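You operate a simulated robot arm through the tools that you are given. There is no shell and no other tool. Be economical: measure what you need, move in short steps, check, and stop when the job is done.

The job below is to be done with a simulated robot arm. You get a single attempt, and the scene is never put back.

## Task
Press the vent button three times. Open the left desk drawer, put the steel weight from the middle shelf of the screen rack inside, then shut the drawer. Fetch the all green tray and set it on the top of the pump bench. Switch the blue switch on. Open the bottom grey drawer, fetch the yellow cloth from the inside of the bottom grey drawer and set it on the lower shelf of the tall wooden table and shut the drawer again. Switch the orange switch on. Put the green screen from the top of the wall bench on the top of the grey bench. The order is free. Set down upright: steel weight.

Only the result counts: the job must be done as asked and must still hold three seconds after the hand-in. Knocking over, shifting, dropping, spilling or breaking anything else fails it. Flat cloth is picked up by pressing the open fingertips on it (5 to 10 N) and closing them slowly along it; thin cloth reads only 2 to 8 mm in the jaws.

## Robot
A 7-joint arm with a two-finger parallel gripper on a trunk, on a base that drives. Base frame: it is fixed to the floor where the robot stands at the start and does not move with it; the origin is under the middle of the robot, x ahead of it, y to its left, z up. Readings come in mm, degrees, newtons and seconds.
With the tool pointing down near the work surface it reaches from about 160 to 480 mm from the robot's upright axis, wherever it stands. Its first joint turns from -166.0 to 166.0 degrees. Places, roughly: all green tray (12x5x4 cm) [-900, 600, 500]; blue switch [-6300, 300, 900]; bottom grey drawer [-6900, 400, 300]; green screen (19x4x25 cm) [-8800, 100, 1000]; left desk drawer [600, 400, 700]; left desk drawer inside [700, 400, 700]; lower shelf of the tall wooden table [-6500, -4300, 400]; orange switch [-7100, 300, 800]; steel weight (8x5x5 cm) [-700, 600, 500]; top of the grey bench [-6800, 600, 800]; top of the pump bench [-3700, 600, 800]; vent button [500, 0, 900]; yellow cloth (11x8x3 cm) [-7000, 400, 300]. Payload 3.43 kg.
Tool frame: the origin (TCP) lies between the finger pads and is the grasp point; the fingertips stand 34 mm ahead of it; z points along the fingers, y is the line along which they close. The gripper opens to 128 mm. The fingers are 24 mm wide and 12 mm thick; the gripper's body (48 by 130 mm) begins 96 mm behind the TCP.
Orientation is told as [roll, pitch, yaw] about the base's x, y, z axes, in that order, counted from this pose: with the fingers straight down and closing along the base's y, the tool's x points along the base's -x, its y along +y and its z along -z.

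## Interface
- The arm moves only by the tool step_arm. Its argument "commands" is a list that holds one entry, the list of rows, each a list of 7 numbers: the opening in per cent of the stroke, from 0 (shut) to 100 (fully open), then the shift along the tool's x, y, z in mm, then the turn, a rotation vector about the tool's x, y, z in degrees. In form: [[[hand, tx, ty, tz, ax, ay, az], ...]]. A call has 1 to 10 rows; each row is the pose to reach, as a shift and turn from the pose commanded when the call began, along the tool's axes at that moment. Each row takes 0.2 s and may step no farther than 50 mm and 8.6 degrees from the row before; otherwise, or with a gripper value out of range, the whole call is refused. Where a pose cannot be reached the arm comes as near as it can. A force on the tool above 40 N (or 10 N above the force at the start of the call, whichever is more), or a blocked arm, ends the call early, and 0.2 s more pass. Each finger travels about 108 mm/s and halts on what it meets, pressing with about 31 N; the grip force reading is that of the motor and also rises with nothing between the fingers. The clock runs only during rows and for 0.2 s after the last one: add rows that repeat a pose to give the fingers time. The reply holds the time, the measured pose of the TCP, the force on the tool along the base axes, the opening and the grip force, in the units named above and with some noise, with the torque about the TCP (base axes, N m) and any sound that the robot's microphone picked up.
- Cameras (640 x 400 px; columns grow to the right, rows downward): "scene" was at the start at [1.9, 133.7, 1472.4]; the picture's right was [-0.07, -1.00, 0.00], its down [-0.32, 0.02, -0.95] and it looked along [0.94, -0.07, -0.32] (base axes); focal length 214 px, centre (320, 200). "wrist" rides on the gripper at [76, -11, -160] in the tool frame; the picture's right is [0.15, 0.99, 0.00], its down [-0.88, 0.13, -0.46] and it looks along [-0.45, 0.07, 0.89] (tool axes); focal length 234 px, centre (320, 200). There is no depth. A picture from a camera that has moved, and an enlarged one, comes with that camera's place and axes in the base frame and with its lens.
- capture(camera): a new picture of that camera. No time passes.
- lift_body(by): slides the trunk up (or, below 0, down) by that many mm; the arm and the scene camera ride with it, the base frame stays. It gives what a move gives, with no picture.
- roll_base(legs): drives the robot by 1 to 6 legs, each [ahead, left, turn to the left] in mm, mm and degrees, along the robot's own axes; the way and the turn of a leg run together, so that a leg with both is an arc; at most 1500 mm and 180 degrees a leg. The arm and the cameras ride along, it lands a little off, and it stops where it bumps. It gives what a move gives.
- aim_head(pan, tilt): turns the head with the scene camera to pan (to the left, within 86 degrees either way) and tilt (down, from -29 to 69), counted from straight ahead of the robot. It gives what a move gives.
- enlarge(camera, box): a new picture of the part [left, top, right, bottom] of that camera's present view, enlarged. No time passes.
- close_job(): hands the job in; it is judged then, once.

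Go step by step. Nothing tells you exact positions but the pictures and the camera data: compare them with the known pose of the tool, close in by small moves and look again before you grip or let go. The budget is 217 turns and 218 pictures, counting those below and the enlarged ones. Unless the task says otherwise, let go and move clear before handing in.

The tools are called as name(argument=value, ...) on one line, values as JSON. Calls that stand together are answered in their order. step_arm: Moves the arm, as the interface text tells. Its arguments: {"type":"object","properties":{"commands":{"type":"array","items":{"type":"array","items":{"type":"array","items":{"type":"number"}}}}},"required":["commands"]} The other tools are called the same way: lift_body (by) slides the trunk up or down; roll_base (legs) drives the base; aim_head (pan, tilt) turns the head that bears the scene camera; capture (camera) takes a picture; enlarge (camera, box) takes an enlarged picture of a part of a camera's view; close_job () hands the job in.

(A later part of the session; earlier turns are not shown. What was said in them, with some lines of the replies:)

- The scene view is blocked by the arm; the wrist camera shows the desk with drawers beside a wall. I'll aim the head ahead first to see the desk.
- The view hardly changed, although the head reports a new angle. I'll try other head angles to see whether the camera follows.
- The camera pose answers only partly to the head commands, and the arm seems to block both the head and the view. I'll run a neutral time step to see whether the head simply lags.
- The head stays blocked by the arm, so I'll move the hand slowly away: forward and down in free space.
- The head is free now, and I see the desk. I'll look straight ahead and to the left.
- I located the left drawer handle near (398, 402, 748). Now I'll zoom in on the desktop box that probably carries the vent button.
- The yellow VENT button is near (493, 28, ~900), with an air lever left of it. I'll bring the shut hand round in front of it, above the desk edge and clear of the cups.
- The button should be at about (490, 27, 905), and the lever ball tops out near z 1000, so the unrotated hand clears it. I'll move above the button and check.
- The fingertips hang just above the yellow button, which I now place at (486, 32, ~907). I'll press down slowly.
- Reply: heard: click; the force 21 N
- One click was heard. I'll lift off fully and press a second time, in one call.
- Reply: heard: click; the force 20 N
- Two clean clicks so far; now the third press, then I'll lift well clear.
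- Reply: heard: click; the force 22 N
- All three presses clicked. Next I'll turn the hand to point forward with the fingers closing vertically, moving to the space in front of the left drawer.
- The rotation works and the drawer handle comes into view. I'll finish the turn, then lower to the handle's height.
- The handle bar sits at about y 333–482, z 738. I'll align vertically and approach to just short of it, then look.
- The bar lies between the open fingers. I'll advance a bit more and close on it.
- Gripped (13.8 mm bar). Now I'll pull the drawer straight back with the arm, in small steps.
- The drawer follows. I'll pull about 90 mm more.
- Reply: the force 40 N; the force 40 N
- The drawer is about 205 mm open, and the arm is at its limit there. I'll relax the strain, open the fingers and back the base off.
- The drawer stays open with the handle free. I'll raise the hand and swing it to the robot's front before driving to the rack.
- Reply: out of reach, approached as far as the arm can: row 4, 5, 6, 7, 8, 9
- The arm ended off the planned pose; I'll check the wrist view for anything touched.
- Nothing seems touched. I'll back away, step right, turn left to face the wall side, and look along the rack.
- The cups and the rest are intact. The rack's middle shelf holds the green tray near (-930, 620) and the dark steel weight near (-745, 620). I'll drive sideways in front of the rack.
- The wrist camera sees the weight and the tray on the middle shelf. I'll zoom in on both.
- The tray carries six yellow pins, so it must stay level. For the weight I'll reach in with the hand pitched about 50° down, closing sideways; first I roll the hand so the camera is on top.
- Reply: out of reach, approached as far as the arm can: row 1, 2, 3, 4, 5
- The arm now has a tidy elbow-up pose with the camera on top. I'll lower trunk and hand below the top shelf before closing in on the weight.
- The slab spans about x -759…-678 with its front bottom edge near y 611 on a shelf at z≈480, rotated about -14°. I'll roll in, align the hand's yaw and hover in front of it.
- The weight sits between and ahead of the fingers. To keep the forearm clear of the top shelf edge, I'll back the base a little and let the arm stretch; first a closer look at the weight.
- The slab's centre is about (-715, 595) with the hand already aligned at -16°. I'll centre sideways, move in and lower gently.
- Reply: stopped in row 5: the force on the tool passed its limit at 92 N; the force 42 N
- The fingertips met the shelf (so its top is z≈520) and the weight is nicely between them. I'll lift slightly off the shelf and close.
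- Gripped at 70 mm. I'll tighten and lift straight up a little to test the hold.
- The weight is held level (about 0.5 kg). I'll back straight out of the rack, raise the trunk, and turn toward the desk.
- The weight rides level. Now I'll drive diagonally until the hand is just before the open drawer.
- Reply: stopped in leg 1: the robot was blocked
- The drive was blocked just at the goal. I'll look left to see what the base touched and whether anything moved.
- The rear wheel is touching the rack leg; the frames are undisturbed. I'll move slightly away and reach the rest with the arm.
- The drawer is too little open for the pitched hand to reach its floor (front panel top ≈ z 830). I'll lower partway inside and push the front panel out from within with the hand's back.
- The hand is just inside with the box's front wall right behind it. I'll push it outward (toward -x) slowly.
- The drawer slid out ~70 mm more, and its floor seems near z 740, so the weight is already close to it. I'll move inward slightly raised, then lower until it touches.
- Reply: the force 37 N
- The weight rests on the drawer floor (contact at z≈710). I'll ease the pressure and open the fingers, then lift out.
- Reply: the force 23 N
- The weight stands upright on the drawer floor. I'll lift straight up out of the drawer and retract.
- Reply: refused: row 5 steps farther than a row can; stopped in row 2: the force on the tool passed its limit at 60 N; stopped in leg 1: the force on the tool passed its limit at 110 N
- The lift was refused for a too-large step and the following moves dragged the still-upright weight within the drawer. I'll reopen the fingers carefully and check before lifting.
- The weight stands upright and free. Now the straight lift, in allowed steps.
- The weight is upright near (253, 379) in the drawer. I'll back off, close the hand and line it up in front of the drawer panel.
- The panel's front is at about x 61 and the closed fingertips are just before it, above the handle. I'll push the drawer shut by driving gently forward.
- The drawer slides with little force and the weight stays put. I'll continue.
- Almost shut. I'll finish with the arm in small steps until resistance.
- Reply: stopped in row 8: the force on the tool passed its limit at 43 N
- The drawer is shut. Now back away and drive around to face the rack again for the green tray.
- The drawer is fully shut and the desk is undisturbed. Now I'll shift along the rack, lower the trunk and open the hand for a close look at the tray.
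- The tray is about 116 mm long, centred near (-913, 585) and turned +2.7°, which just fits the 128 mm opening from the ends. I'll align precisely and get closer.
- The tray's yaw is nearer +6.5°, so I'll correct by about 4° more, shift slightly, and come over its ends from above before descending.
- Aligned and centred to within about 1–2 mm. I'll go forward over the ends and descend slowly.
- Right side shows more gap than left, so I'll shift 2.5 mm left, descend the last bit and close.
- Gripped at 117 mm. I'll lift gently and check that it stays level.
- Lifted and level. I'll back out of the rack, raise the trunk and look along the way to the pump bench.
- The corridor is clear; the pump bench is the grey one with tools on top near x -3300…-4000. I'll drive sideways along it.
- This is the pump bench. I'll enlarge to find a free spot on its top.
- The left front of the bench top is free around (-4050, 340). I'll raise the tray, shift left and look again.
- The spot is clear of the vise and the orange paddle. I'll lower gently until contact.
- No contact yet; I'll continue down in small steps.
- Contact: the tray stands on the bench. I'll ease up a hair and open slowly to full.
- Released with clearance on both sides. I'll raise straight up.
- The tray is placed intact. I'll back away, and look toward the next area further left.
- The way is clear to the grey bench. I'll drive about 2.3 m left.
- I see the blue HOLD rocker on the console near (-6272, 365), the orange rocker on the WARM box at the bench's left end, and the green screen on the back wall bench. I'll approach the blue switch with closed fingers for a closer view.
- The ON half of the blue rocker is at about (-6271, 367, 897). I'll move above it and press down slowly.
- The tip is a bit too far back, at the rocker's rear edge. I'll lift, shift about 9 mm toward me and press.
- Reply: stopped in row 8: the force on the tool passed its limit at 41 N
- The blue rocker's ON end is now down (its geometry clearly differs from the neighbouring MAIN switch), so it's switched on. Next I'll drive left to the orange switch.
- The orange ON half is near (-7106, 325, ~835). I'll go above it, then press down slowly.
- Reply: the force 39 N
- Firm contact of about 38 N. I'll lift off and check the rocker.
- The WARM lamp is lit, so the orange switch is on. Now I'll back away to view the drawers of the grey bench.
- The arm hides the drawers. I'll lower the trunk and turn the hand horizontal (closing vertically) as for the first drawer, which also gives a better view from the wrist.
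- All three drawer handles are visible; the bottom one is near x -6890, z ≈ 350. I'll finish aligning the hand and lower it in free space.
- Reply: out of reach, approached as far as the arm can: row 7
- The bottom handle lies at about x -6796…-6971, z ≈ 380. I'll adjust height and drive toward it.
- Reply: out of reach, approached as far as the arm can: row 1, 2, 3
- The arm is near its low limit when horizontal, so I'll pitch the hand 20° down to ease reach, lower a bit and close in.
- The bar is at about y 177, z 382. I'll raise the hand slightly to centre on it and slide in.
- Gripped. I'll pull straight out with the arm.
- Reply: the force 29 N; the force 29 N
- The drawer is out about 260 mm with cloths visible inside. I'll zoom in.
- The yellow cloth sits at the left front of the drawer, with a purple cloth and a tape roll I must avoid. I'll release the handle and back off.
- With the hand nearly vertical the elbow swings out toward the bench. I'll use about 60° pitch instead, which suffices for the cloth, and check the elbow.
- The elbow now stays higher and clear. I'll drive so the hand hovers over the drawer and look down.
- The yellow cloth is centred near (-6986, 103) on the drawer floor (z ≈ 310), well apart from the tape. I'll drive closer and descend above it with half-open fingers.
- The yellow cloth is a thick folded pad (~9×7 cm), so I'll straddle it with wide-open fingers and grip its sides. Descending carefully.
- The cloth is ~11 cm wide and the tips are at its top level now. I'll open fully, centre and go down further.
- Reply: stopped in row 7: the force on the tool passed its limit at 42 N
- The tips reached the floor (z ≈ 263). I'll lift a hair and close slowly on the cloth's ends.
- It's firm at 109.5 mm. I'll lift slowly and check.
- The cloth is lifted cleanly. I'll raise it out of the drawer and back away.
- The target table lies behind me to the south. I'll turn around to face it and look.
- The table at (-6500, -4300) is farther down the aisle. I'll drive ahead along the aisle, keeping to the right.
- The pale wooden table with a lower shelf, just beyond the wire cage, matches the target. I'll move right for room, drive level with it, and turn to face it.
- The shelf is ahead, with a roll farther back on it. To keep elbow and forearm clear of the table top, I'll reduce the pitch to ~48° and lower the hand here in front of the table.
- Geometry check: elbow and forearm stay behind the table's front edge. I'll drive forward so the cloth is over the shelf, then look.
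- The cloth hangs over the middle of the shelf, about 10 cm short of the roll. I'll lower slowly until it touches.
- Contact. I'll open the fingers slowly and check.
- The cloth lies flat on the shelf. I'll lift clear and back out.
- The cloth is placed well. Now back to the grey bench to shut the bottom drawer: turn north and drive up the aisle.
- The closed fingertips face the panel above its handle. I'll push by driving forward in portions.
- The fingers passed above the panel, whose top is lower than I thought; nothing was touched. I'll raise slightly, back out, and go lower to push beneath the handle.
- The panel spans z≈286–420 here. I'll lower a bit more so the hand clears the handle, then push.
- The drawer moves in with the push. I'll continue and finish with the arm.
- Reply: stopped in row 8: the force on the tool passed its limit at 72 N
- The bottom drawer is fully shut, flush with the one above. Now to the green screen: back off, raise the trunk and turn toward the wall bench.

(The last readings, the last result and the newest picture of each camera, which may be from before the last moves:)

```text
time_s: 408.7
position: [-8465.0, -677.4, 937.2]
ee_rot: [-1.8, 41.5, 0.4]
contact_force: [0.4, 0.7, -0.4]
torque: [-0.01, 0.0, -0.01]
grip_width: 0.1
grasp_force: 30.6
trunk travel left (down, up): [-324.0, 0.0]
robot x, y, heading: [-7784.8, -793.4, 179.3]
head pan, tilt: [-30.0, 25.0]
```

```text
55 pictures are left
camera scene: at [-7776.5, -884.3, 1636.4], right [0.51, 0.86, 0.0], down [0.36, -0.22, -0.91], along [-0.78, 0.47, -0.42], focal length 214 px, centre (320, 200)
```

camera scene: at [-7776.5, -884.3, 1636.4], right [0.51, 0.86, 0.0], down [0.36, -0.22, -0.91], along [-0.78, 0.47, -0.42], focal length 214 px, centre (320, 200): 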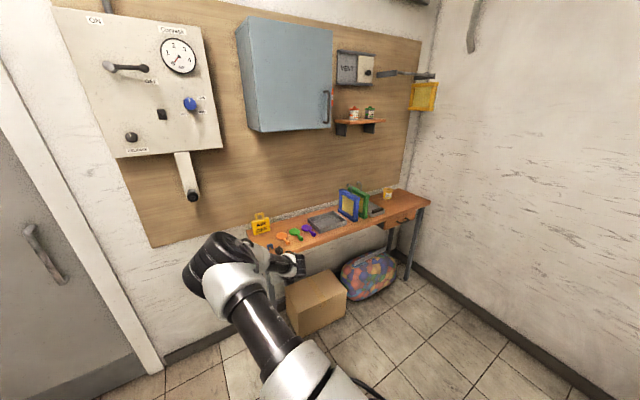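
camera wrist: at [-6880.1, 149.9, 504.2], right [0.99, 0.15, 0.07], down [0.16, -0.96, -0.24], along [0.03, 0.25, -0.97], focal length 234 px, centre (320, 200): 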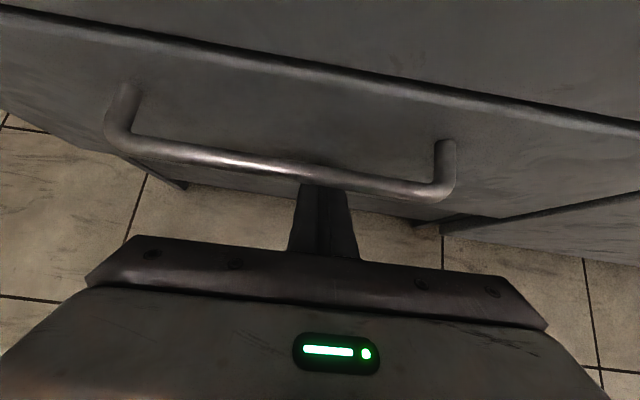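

enlarge(camera="scene", box=[300, 165, 420, 240])

```text
5.33 times, centred on (360, 202) of scene
camera zoom: at [-7776.5, -884.3, 1636.4], right [0.51, 0.86, 0.0], down [0.36, -0.22, -0.91], along [-0.78, 0.47, -0.42], focal length 1144 px, centre (107, 187)
```

zoom: 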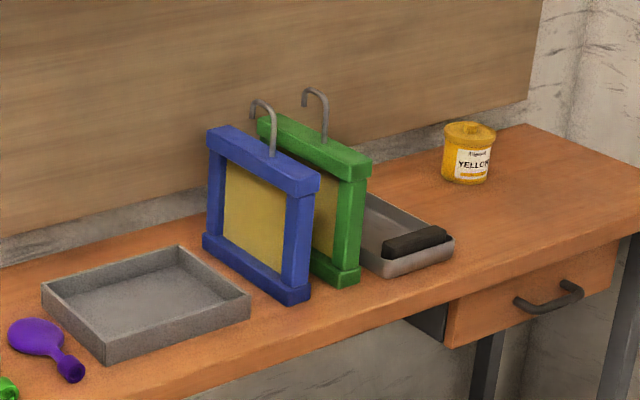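

The green screen stands upright next to the blue one on the wall bench, with a hook on its top. I'll move in front of it with the wrist camera.

roll_base(legs=[[-150, 0, 0.8], [0, -780, 0]])

aim_head(pan=-10, tilt=30)

capture(camera="wrist")

capture(camera="scene")

```text
time_s: 417.7
position: [-8319.9, 94.2, 938.9]
ee_rot: [-1.8, 41.4, 1.8]
contact_force: [-0.8, 0.2, 0.0]
torque: [-0.03, -0.01, -0.01]
grip_width: 0.0
grasp_force: 30.7
trunk travel left (down, up): [-324.0, 0.0]
robot x, y, heading: [-7636.9, -6.0, -179.3]
head pan, tilt: [-30.0, 25.0]
```

```text
time_s: 418.5
position: [-8319.9, 94.1, 936.9]
ee_rot: [-1.8, 41.5, 1.7]
contact_force: [0.3, -0.3, 0.2]
torque: [-0.01, 0.0, -0.02]
grip_width: 0.0
grasp_force: 30.7
trunk travel left (down, up): [-324.0, 0.0]
robot x, y, heading: [-7636.3, -1.1, -179.6]
head pan, tilt: [-10.0, 30.0]
```

```text
53 pictures are left
camera wrist: at [-8268.9, 88.3, 1107.6], right [-0.16, 0.98, 0.07], down [0.95, 0.17, -0.24], along [-0.25, 0.03, -0.97], focal length 234 px, centre (320, 200)
```

wrist: 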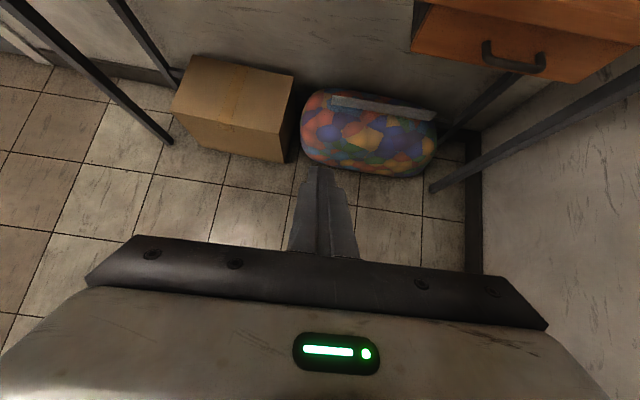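

```text
52 pictures are left
camera scene: at [-7635.0, -126.6, 1628.5], right [0.17, 0.99, 0.0], down [0.49, -0.08, -0.87], along [-0.85, 0.14, -0.5], focal length 214 px, centre (320, 200)
```

scene: 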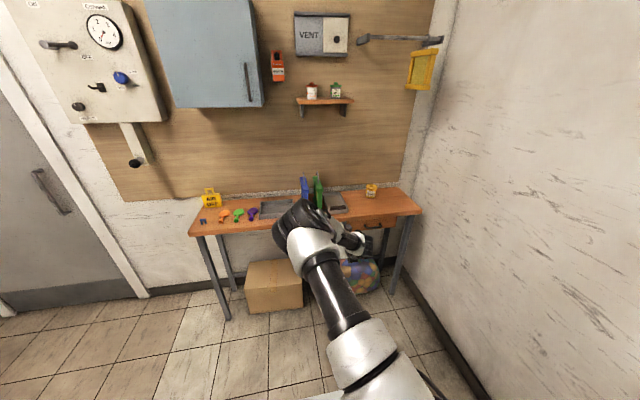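

enlarge(camera="scene", box=[250, 160, 400, 240])

```text
4.27 times, centred on (325, 200) of scene
camera zoom: at [-7635.0, -126.6, 1628.5], right [0.17, 0.99, 0.0], down [0.49, -0.08, -0.87], along [-0.85, 0.14, -0.5], focal length 915 px, centre (299, 200)
```

zoom: 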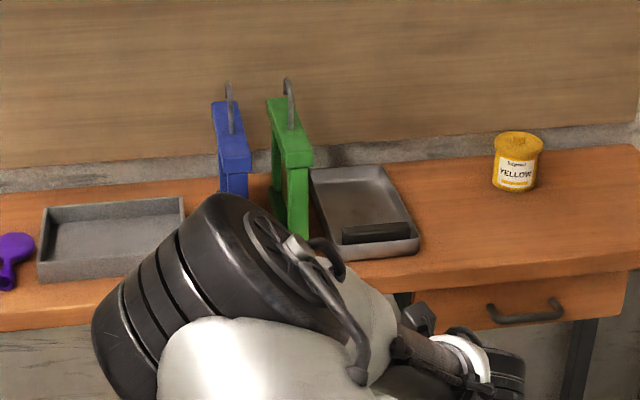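

I place the green frame's top rail at z≈1089, from x -8667 to -8852 at y≈40, with a hook in its middle and the blue frame ~80 mm beside it. I'll raise the hand, open it to ~60 mm, and come up in front of the rail.

step_arm(commands=[[[20, 22, 0, -24, 0.6, 0, 0.6], [40, 44, 0, -48, 1.2, 0, 1.2], [47, 66, 0, -72, 1.2, 0, 1.2], [47, 88, 0, -97, 1.2, 0, 1.2], [47, 110, 0, -122, 1.2, 0, 1.2], [47, 110, 0, -122, 1.2, 0, 1.2]]])

roll_base(legs=[[250, 52, 0]])

capture(camera="wrist")

```text
time_s: 419.9
position: [-8319.7, 97.7, 1103.1]
ee_rot: [-4.1, 41.4, 0.2]
contact_force: [-0.1, -1.0, 0.2]
torque: [-0.01, 0.0, 0.02]
grip_width: 60.4
grasp_force: 0.1
trunk travel left (down, up): [-324.0, 0.0]
robot x, y, heading: [-7640.3, -3.4, -179.7]
head pan, tilt: [-10.0, 30.0]
```

```text
time_s: 421.8
position: [-8571.4, 42.7, 1103.8]
ee_rot: [-4.2, 41.4, 0.5]
contact_force: [-0.1, 0.3, 0.0]
torque: [-0.01, -0.01, -0.01]
grip_width: 60.1
grasp_force: 0.0
trunk travel left (down, up): [-324.0, 0.0]
robot x, y, heading: [-7885.4, -57.5, -179.5]
head pan, tilt: [-10.0, 30.0]
```

```text
50 pictures are left
camera wrist: at [-8520.2, 41.7, 1273.3], right [-0.16, 0.99, 0.04], down [0.95, 0.17, -0.25], along [-0.25, 0.0, -0.97], focal length 234 px, centre (320, 200)
```

wrist: 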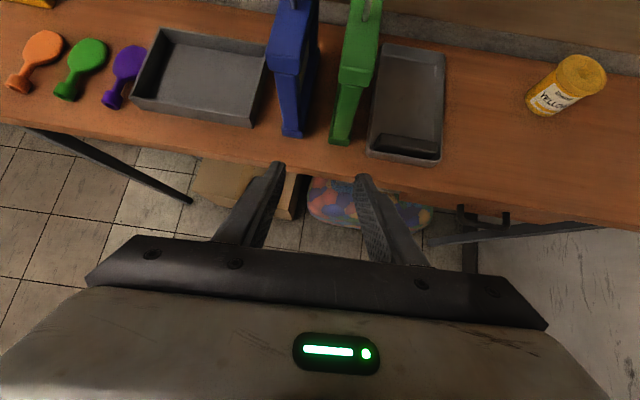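

A small roll crept in; I'll correct it and look closer at the rail.

step_arm(commands=[[[47, 0, 0, 0, -2.3, 0, 0.2], [47, 0, 0, 0, -4.5, 0, 0.4], [47, 0, 0, 0, -4.5, 0, 0.4]]])

enlarge(camera="wrist", box=[220, 0, 460, 150])

```text
time_s: 422.6
position: [-8571.6, 41.7, 1103.6]
ee_rot: [0.1, 41.4, -0.1]
contact_force: [1.3, -0.8, 0.6]
torque: [0.01, 0.0, -0.01]
grip_width: 60.4
grasp_force: 0.1
trunk travel left (down, up): [-324.0, 0.0]
robot x, y, heading: [-7888.1, -53.9, -179.2]
head pan, tilt: [-10.0, 30.0]
```

```text
2.67 times, centred on (340, 75) of wrist
camera zoom: at [-8520.5, 29.3, 1273.4], right [-0.11, 0.99, 0.1], down [0.96, 0.13, -0.24], along [-0.25, 0.07, -0.97], focal length 624 px, centre (267, 533)
```

zoom: 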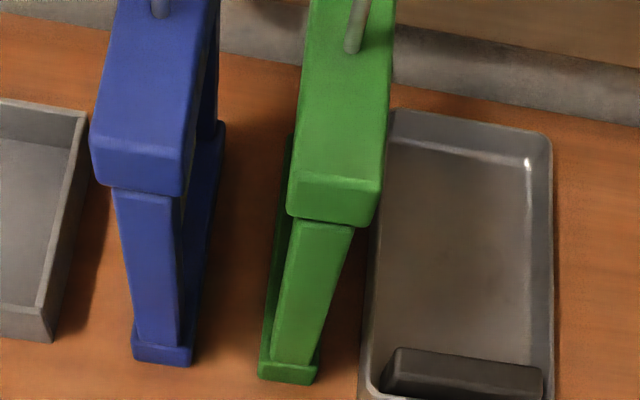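

The rail is centred at y≈52, front end x≈-8701, 35 mm thick, with ~38 mm gap to the blue frame. I'll centre, set the height, and advance to just before its front end.

step_arm(commands=[[[47, -6, 5, 7, 0, 0, 0], [47, -12, 10, 14, 0, 0, 0], [47, -12, 10, 14, 0, 0, 0]]])

roll_base(legs=[[95, 0, -0.6]])

capture(camera="wrist")

```text
time_s: 423.4
position: [-8569.4, 51.9, 1085.7]
ee_rot: [0.1, 41.3, -0.1]
contact_force: [0.7, -0.3, -0.5]
torque: [0.01, 0.03, -0.02]
grip_width: 60.3
grasp_force: 0.0
trunk travel left (down, up): [-324.0, 0.0]
robot x, y, heading: [-7884.8, -55.7, -179.3]
head pan, tilt: [-10.0, 30.0]
```

```text
time_s: 424.5
position: [-8664.9, 58.5, 1086.2]
ee_rot: [0.1, 41.4, -0.7]
contact_force: [-0.4, -0.2, -0.1]
torque: [-0.02, -0.01, -0.01]
grip_width: 60.2
grasp_force: 0.1
trunk travel left (down, up): [-324.0, 0.0]
robot x, y, heading: [-7982.6, -57.8, -180.1]
head pan, tilt: [-10.0, 30.0]
```

```text
48 pictures are left
camera wrist: at [-8614.9, 45.1, 1255.8], right [-0.1, 0.99, 0.1], down [0.96, 0.12, -0.24], along [-0.25, 0.07, -0.97], focal length 234 px, centre (320, 200)
```

wrist: 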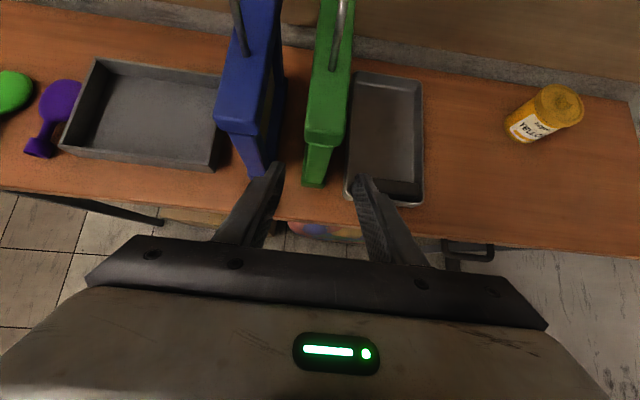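

Triangulating again gives the rail top at z≈1050, front end x≈-8739, centre y≈57.5, 40 mm thick. I'll lower accordingly, widen slightly and advance.

step_arm(commands=[[[52, -9, 0, 10, 0, 0, 0], [52, -18, 0, 20, 0, 0, 0], [52, -26, -1, 30, 0, 0, 0], [52, -26, -1, 30, 0, 0, 0]]])

roll_base(legs=[[55, 0, 0]])

capture(camera="wrist")

```text
time_s: 425.5
position: [-8663.6, 57.0, 1045.9]
ee_rot: [0.1, 41.4, -0.8]
contact_force: [0.9, -0.1, 0.7]
torque: [-0.02, -0.02, -0.03]
grip_width: 66.4
grasp_force: 0.1
trunk travel left (down, up): [-324.0, 0.0]
robot x, y, heading: [-7978.5, -57.6, -180.0]
head pan, tilt: [-10.0, 30.0]
```

```text
time_s: 426.4
position: [-8718.4, 56.3, 1045.9]
ee_rot: [0.0, 41.3, -0.7]
contact_force: [-0.4, 0.7, -0.4]
torque: [-0.03, -0.01, 0.02]
grip_width: 66.6
grasp_force: 0.1
trunk travel left (down, up): [-324.0, 0.0]
robot x, y, heading: [-8036.0, -61.8, -179.9]
head pan, tilt: [-10.0, 30.0]
```

```text
47 pictures are left
camera wrist: at [-8668.8, 43.9, 1216.3], right [-0.1, 0.99, 0.1], down [0.96, 0.12, -0.24], along [-0.25, 0.07, -0.97], focal length 234 px, centre (320, 200)
```

wrist: 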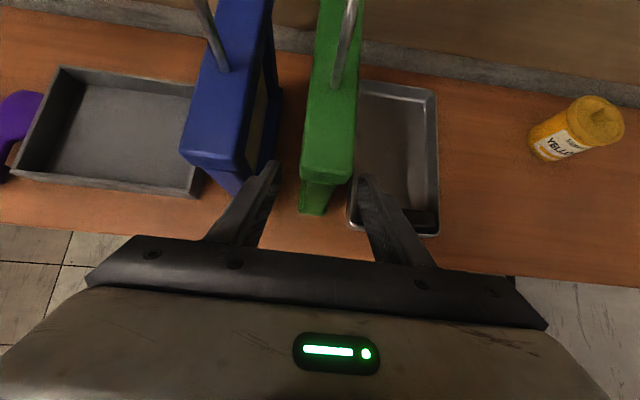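

I'll shift 5 mm to the right and slide in along the rail.

step_arm(commands=[[[52, 0, 3, 0, 0, 0, 0], [52, 0, 5, 0, 0, 0, 0]]])

roll_base(legs=[[60, 0, 0]])

capture(camera="wrist")

```text
time_s: 427.0
position: [-8718.3, 61.1, 1045.5]
ee_rot: [0.1, 41.4, -0.7]
contact_force: [-0.2, -1.2, 0.7]
torque: [-0.02, -0.03, 0.05]
grip_width: 66.6
grasp_force: 0.0
trunk travel left (down, up): [-324.0, 0.0]
robot x, y, heading: [-8034.7, -57.2, -179.7]
head pan, tilt: [-10.0, 30.0]
```

```text
time_s: 428.0
position: [-8779.8, 62.6, 1047.0]
ee_rot: [0.1, 41.3, -0.7]
contact_force: [0.7, 0.9, -0.7]
torque: [-0.01, 0.0, -0.01]
grip_width: 66.3
grasp_force: 0.1
trunk travel left (down, up): [-324.0, 0.0]
robot x, y, heading: [-8096.5, -58.8, -179.8]
head pan, tilt: [-10.0, 30.0]
```

```text
46 pictures are left
camera wrist: at [-8729.2, 49.0, 1216.2], right [-0.1, 0.99, 0.1], down [0.96, 0.12, -0.24], along [-0.25, 0.07, -0.97], focal length 234 px, centre (320, 200)
```

wrist: 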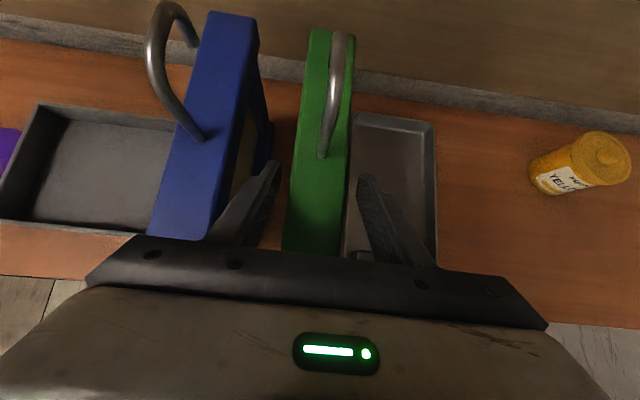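

The fingers straddle the rail well. I'll advance about 35 mm more toward its middle.

roll_base(legs=[[34, 2, 0]])

capture(camera="wrist")

```text
time_s: 428.9
position: [-8812.5, 60.4, 1045.2]
ee_rot: [0.1, 41.2, -0.6]
contact_force: [-0.3, 0.2, -1.2]
torque: [-0.02, -0.01, -0.02]
grip_width: 66.5
grasp_force: 0.1
trunk travel left (down, up): [-324.0, 0.0]
robot x, y, heading: [-8130.1, -59.8, -180.0]
head pan, tilt: [-10.0, 30.0]
```

```text
45 pictures are left
camera wrist: at [-8762.9, 47.2, 1216.2], right [-0.1, 0.99, 0.1], down [0.96, 0.12, -0.24], along [-0.25, 0.07, -0.97], focal length 234 px, centre (320, 200)
```

wrist: 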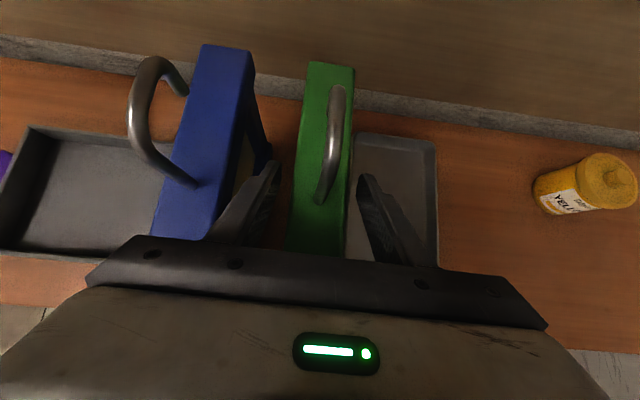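

Centred around the middle of the rail. I'll close slowly.

step_arm(commands=[[[46, 0, 0, 0, 0, 0, 0], [40, 0, 0, 0, 0, 0, 0], [34, 0, 0, 0, 0, 0, 0], [28, 0, 0, 0, 0, 0, 0], [15, 0, 0, 0, 0, 0, 0], [0, 0, 0, 0, 0, 0, 0], [0, 0, 0, 0, 0, 0, 0]]])

capture(camera="wrist")

```text
time_s: 430.5
position: [-8812.8, 59.5, 1047.2]
ee_rot: [0.2, 41.3, -0.6]
contact_force: [-0.5, -1.3, 0.7]
torque: [-0.09, 0.02, 0.03]
grip_width: 39.8
grasp_force: 31.1
trunk travel left (down, up): [-324.0, 0.0]
robot x, y, heading: [-8128.4, -61.1, -179.9]
head pan, tilt: [-10.0, 30.0]
```

```text
44 pictures are left
camera wrist: at [-8762.6, 47.2, 1216.3], right [-0.1, 0.99, 0.1], down [0.96, 0.12, -0.24], along [-0.25, 0.07, -0.97], focal length 234 px, centre (320, 200)
```

wrist: 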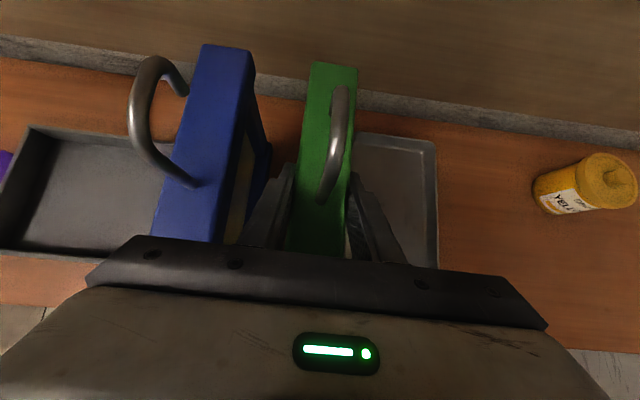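

Gripped at 40 mm. I'll lift straight up by about 80 mm and check.

step_arm(commands=[[[0, 3, 0, -4, 0, 0, 0], [0, 8, 0, -9, 0, 0, 0], [0, 16, 0, -18, 0, 0, 0], [0, 26, 0, -30, 0, 0, 0], [0, 40, 0, -45, 0, 0, 0], [0, 53, 0, -60, 0, 0, 0]]])

capture(camera="wrist")

enlarge(camera="scene", box=[220, 100, 480, 280])

```text
time_s: 431.9
position: [-8811.3, 60.7, 1127.0]
ee_rot: [0.2, 41.4, -0.8]
contact_force: [1.1, 0.6, -2.8]
torque: [-0.01, -0.02, 0.04]
grip_width: 39.4
grasp_force: 31.1
trunk travel left (down, up): [-324.0, 0.0]
robot x, y, heading: [-8128.5, -61.7, -180.1]
head pan, tilt: [-10.0, 30.0]
```

```text
43 pictures are left
camera wrist: at [-8762.0, 47.9, 1296.2], right [-0.1, 0.99, 0.1], down [0.96, 0.12, -0.24], along [-0.25, 0.07, -0.97], focal length 234 px, centre (320, 200)
```

wrist: 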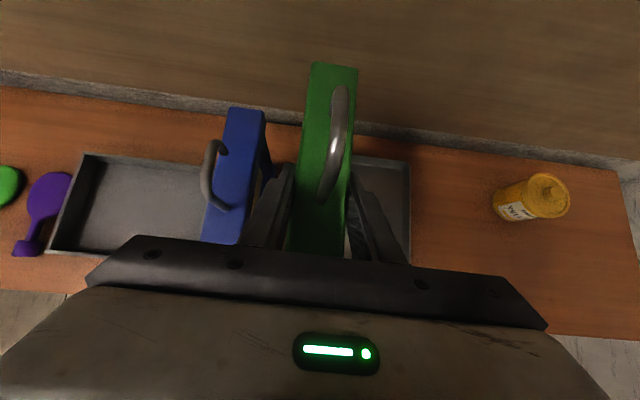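

```text
2.22 times, centred on (350, 190) of scene
camera zoom: at [-8129.9, -183.4, 1628.4], right [0.17, 0.99, 0.0], down [0.49, -0.09, -0.87], along [-0.85, 0.15, -0.5], focal length 477 px, centre (253, 222)
```

zoom: 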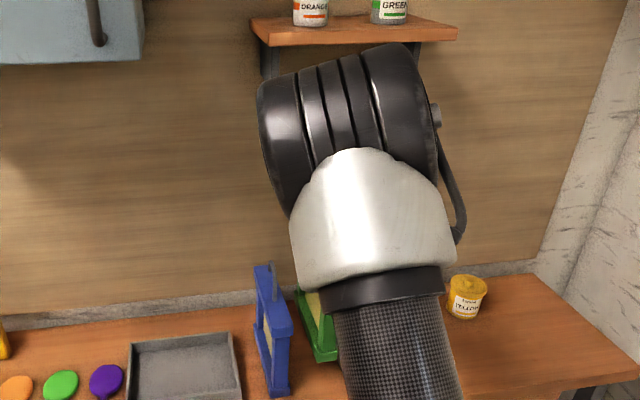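

The screen is lifted and level. I'll back away, move clear of the walls, and turn toward the grey bench.

roll_base(legs=[[-480, 0, 0], [0, 560, 0], [0, 0, -90]])

capture(camera="wrist")

```text
time_s: 444.1
position: [-7531.5, 63.3, 1126.3]
ee_rot: [0.1, 41.3, -89.7]
contact_force: [-0.8, 0.0, -2.3]
torque: [-0.05, 0.0, 0.01]
grip_width: 39.6
grasp_force: 31.7
trunk travel left (down, up): [-324.0, 0.0]
robot x, y, heading: [-7638.6, -618.2, 90.9]
head pan, tilt: [-10.0, 30.0]
```

```text
41 pictures are left
camera wrist: at [-7541.0, 15.3, 1295.7], right [0.99, 0.11, 0.1], down [0.14, -0.96, -0.24], along [0.07, 0.25, -0.97], focal length 234 px, centre (320, 200)
```

wrist: 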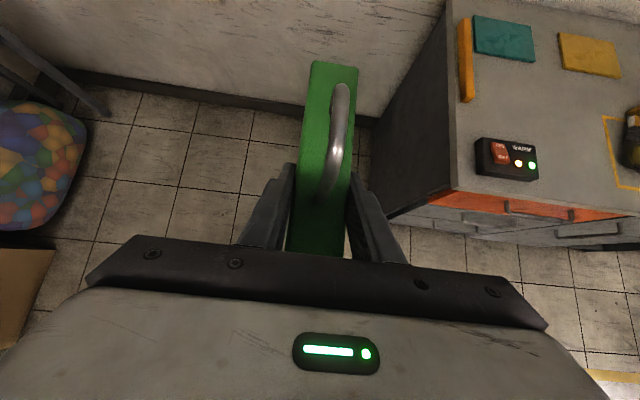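

Level and steady. I'll move right until aligned with the free strip on the bench, with a small heading fix.

roll_base(legs=[[0, -645, -0.8]])

roll_base(legs=[[200, 0, 0]])

capture(camera="wrist")

```text
time_s: 450.8
position: [-6867.6, 68.8, 1126.4]
ee_rot: [0.1, 41.3, -90.9]
contact_force: [-0.1, 0.4, -1.7]
torque: [-0.02, -0.04, 0.02]
grip_width: 39.8
grasp_force: 31.2
trunk travel left (down, up): [-324.0, 0.0]
robot x, y, heading: [-6990.3, -612.8, 89.7]
head pan, tilt: [-10.0, 30.0]
```

```text
time_s: 452.4
position: [-6867.2, 269.8, 1125.2]
ee_rot: [0.0, 41.3, -90.9]
contact_force: [0.2, 0.6, -2.8]
torque: [-0.05, 0.01, -0.02]
grip_width: 39.8
grasp_force: 31.4
trunk travel left (down, up): [-324.0, 0.0]
robot x, y, heading: [-6987.4, -415.3, 90.0]
head pan, tilt: [-10.0, 30.0]
```

```text
40 pictures are left
camera wrist: at [-6878.5, 220.1, 1295.3], right [0.99, 0.09, 0.1], down [0.11, -0.96, -0.24], along [0.07, 0.25, -0.97], focal length 234 px, centre (320, 200)
```

wrist: 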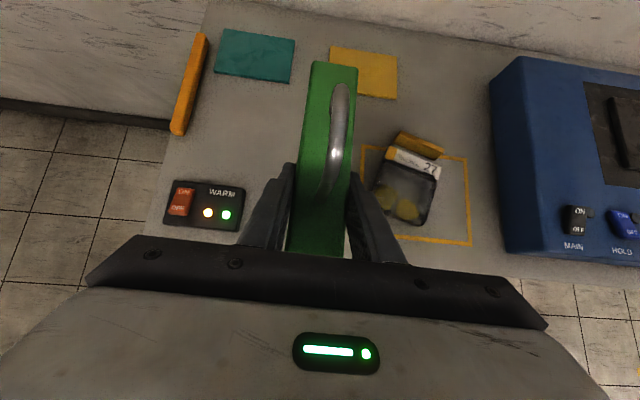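

The strip between the WARM box and the taped rectangle is centred on my x. I'll go forward 120 mm and lower.

roll_base(legs=[[120, 0, 0]])

step_arm(commands=[[[0, -20, 0, 22, 0, 0, 0], [0, -40, 0, 45, 0, 0, 0], [0, -56, 0, 64, 0, 0, 0], [0, -66, 0, 75, 0, 0, 0]]])

capture(camera="wrist")

capture(camera="scene")

```text
time_s: 453.7
position: [-6870.5, 388.8, 1125.7]
ee_rot: [0.1, 41.4, -90.9]
contact_force: [0.0, 0.9, -2.2]
torque: [-0.03, -0.01, -0.01]
grip_width: 39.9
grasp_force: 30.8
trunk travel left (down, up): [-324.0, 0.0]
robot x, y, heading: [-6991.2, -293.4, 90.0]
head pan, tilt: [-10.0, 30.0]
```

```text
time_s: 454.7
position: [-6870.3, 387.2, 1025.9]
ee_rot: [0.0, 41.3, -90.7]
contact_force: [-0.7, -0.4, -2.7]
torque: [-0.08, -0.02, -0.03]
grip_width: 40.2
grasp_force: 31.2
trunk travel left (down, up): [-324.0, 0.0]
robot x, y, heading: [-6986.6, -293.4, 90.2]
head pan, tilt: [-10.0, 30.0]
```

```text
39 pictures are left
camera wrist: at [-6880.0, 338.6, 1196.0], right [0.99, 0.1, 0.1], down [0.12, -0.96, -0.24], along [0.07, 0.25, -0.97], focal length 234 px, centre (320, 200)
```

wrist: 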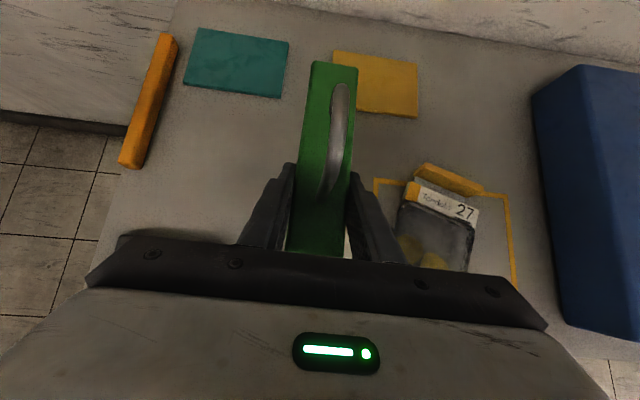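

```text
38 pictures are left
camera scene: at [-7115.2, -293.4, 1628.5], right [0.98, -0.17, 0.0], down [-0.09, -0.49, -0.87], along [0.15, 0.85, -0.5], focal length 214 px, centre (320, 200)
```

scene: 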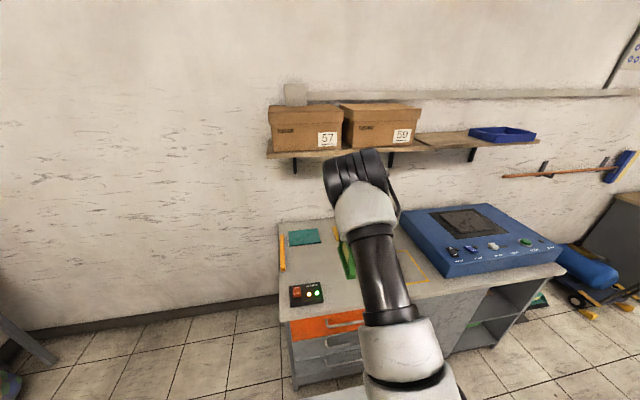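

Well clear on all sides. I'll lower slowly to contact.

step_arm(commands=[[[0, -7, 0, 8, 0, 0, 0], [0, -13, 0, 15, 0, 0, 0], [0, -18, 0, 20, 0, 0, 0], [0, -22, 0, 24, 0, 0, 0], [0, -24, 0, 27, 0, 0, 0], [0, -26, 0, 30, 0, 0, 0], [0, -28, 0, 32, 0, 0, 0], [0, -30, 0, 34, 0, 0, 0]]])

```text
time_s: 456.5
position: [-6869.3, 389.1, 979.5]
ee_rot: [-0.1, 41.3, -90.7]
contact_force: [0.2, -0.3, -2.9]
torque: [-0.02, 0.01, 0.01]
grip_width: 39.9
grasp_force: 30.3
trunk travel left (down, up): [-324.0, 0.0]
robot x, y, heading: [-6988.8, -290.9, 90.0]
head pan, tilt: [-10.0, 30.0]
```

step_arm(commands=[[[0, -2, 0, 2, 0, 0, 0], [0, -3, 0, 4, 0, 0, 0], [0, -5, 0, 5, 0, 0, 0], [0, -6, 0, 7, 0, 0, 0], [0, -7, 0, 8, 0, 0, 0], [0, -9, 0, 10, 0, 0, 0], [0, -10, 0, 11, 0, 0, 0], [0, -11, 0, 13, 0, 0, 0]]])

```text
time_s: 458.3
position: [-6869.1, 389.1, 965.0]
ee_rot: [0.1, 41.6, -90.7]
contact_force: [-1.4, -3.5, 11.1]
torque: [-0.88, 0.14, -0.04]
grip_width: 39.9
grasp_force: 31.0
trunk travel left (down, up): [-324.0, 0.0]
robot x, y, heading: [-6991.4, -293.9, 90.1]
head pan, tilt: [-10.0, 30.0]
```

Contact felt. I'll press a touch more to seat it, then open gently.

step_arm(commands=[[[0, -1, 0, 2, 0, 0, 0], [0, -1, 0, 2, 0, 0, 0], [32, -1, 0, 1, 0, 0, 0], [34, 0, 0, 0, 0, 0, 0], [38, 0, 0, 0, 0, 0, 0], [46, 0, 0, 0, 0, 0, 0], [52, 0, 0, 0, 0, 0, 0], [52, 0, 0, 0, 0, 0, 0]]])

capture(camera="wrist")

```text
time_s: 460.1
position: [-6868.9, 387.6, 964.4]
ee_rot: [0.1, 41.3, -90.8]
contact_force: [-0.4, 0.2, -0.2]
torque: [-0.02, 0.02, 0.0]
grip_width: 66.7
grasp_force: 0.1
trunk travel left (down, up): [-324.0, 0.0]
robot x, y, heading: [-6988.1, -293.9, 90.2]
head pan, tilt: [-10.0, 30.0]
```

```text
37 pictures are left
camera wrist: at [-6880.0, 338.7, 1134.0], right [0.99, 0.1, 0.1], down [0.12, -0.96, -0.24], along [0.07, 0.25, -0.97], focal length 234 px, centre (320, 200)
```

wrist: 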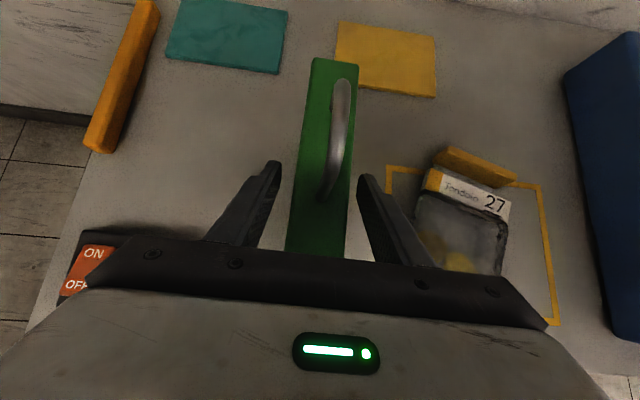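

It stands free. I'll lift the hand straight up past the hook, then back away and inspect.

step_arm(commands=[[[52, 10, 0, -11, 0, 0, 0], [52, 23, 0, -26, 0, 0, 0], [52, 40, 0, -45, 0, 0, 0], [52, 60, 0, -68, 0, 0, 0], [52, 85, 0, -96, 0, 0, 0]]])

roll_base(legs=[[-320, 0, 0]])

aim_head(pan=-30, tilt=35)

capture(camera="scene")

capture(camera="wrist")

```text
time_s: 461.3
position: [-6870.8, 387.4, 1091.2]
ee_rot: [-0.1, 41.3, -90.8]
contact_force: [-0.6, -0.9, -0.4]
torque: [0.0, -0.06, 0.0]
grip_width: 66.8
grasp_force: 0.1
trunk travel left (down, up): [-324.0, 0.0]
robot x, y, heading: [-6990.0, -291.9, 90.3]
head pan, tilt: [-10.0, 30.0]
```

```text
time_s: 463.4
position: [-6864.6, 71.6, 1091.1]
ee_rot: [0.1, 41.2, -91.3]
contact_force: [-0.6, 0.5, -0.3]
torque: [0.0, -0.01, 0.0]
grip_width: 66.4
grasp_force: 0.1
trunk travel left (down, up): [-324.0, 0.0]
robot x, y, heading: [-6990.1, -609.6, 89.4]
head pan, tilt: [-10.0, 30.0]
```

```text
time_s: 464.2
position: [-6864.4, 72.8, 1091.4]
ee_rot: [0.1, 41.2, -91.3]
contact_force: [-0.6, 0.4, -0.5]
torque: [-0.02, -0.03, -0.02]
grip_width: 66.5
grasp_force: 0.1
trunk travel left (down, up): [-324.0, 0.0]
robot x, y, heading: [-6989.2, -610.7, 89.5]
head pan, tilt: [-30.0, 35.0]
```

```text
36 pictures are left
camera scene: at [-7088.3, -619.5, 1620.7], right [0.86, -0.51, 0.0], down [-0.29, -0.49, -0.82], along [0.42, 0.71, -0.57], focal length 214 px, centre (320, 200)
```

scene: 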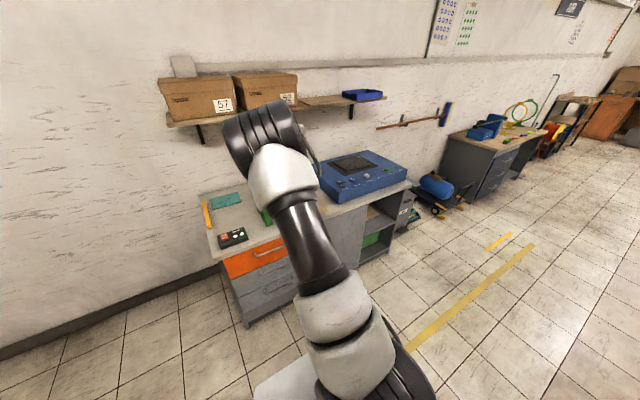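

```text
35 pictures are left
camera wrist: at [-6875.8, 22.9, 1261.2], right [0.99, 0.09, 0.1], down [0.11, -0.97, -0.24], along [0.07, 0.25, -0.97], focal length 234 px, centre (320, 200)
```

wrist: 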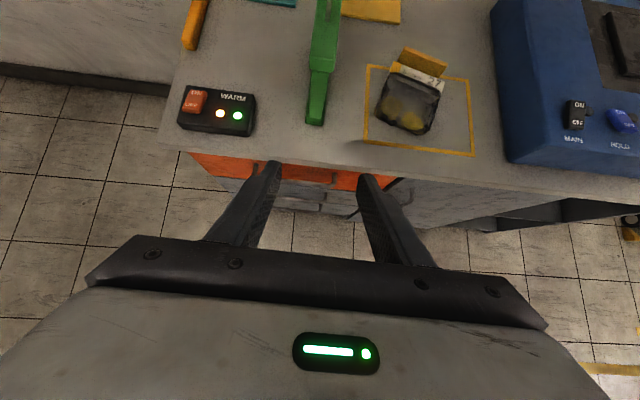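

The green screen stands upright on the grey bench. Now I'll double-check the blue HOLD switch.

enlarge(camera="wrist", box=[540, 70, 640, 160])

enlarge(camera="scene", box=[310, 140, 410, 210])

```text
4.44 times, centred on (590, 115) of wrist
camera zoom: at [-6875.8, 22.9, 1261.2], right [0.99, 0.09, 0.1], down [0.11, -0.97, -0.24], along [0.07, 0.25, -0.97], focal length 1041 px, centre (-880, 578)
```

zoom: 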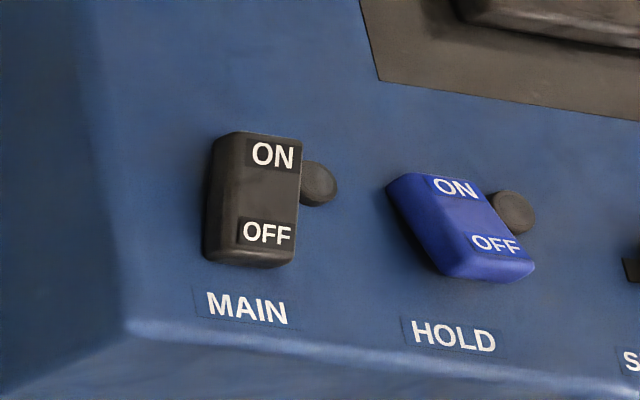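

```text
5.71 times, centred on (360, 175) of scene
camera zoom: at [-7088.3, -619.5, 1620.7], right [0.86, -0.51, 0.0], down [-0.29, -0.49, -0.82], along [0.42, 0.71, -0.57], focal length 1226 px, centre (91, 343)
```

zoom: 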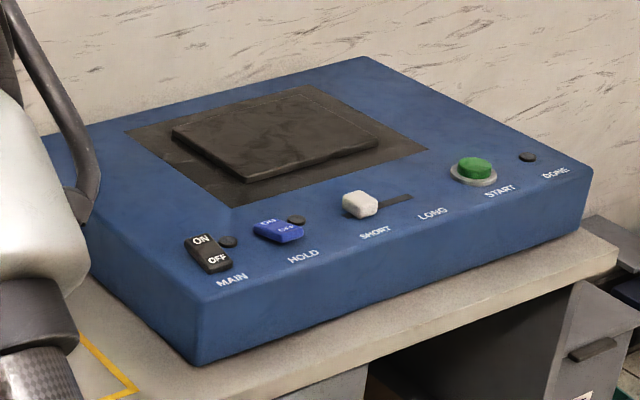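

The blue rocker is tilted with its ON end pressed down (the opposite of MAIN), the WARM lamps are lit, the screen stands, and the hand is empty and clear. I'm handing in.

close_job()

```text
The job is handed in.
```

I did every step and handed the job in; the tool only confirmed the hand-in, so I don't have a verdict.

- **Vent button:** three presses, each with a click.
- **Steel weight:** it stands upright in the left desk drawer, which is shut. I dragged it a little inside the drawer by accident, but it stayed upright.
- **Green tray:** it sits on the pump bench with its six yellow pins still in place.
- **Blue switch:** its ON end is pressed down, though the lamp beside it did not light.
- **Orange switch:** on, with its lamps lit.
- **Yellow cloth:** it lies on the lower shelf of the tall wooden table, and the bottom grey drawer is shut.
- **Green screen:** it stands upright on the grey bench.

While driving near the desk, the robot's wheel touched a leg of the screen rack and stopped. In the picture afterwards, nothing on the rack had moved.
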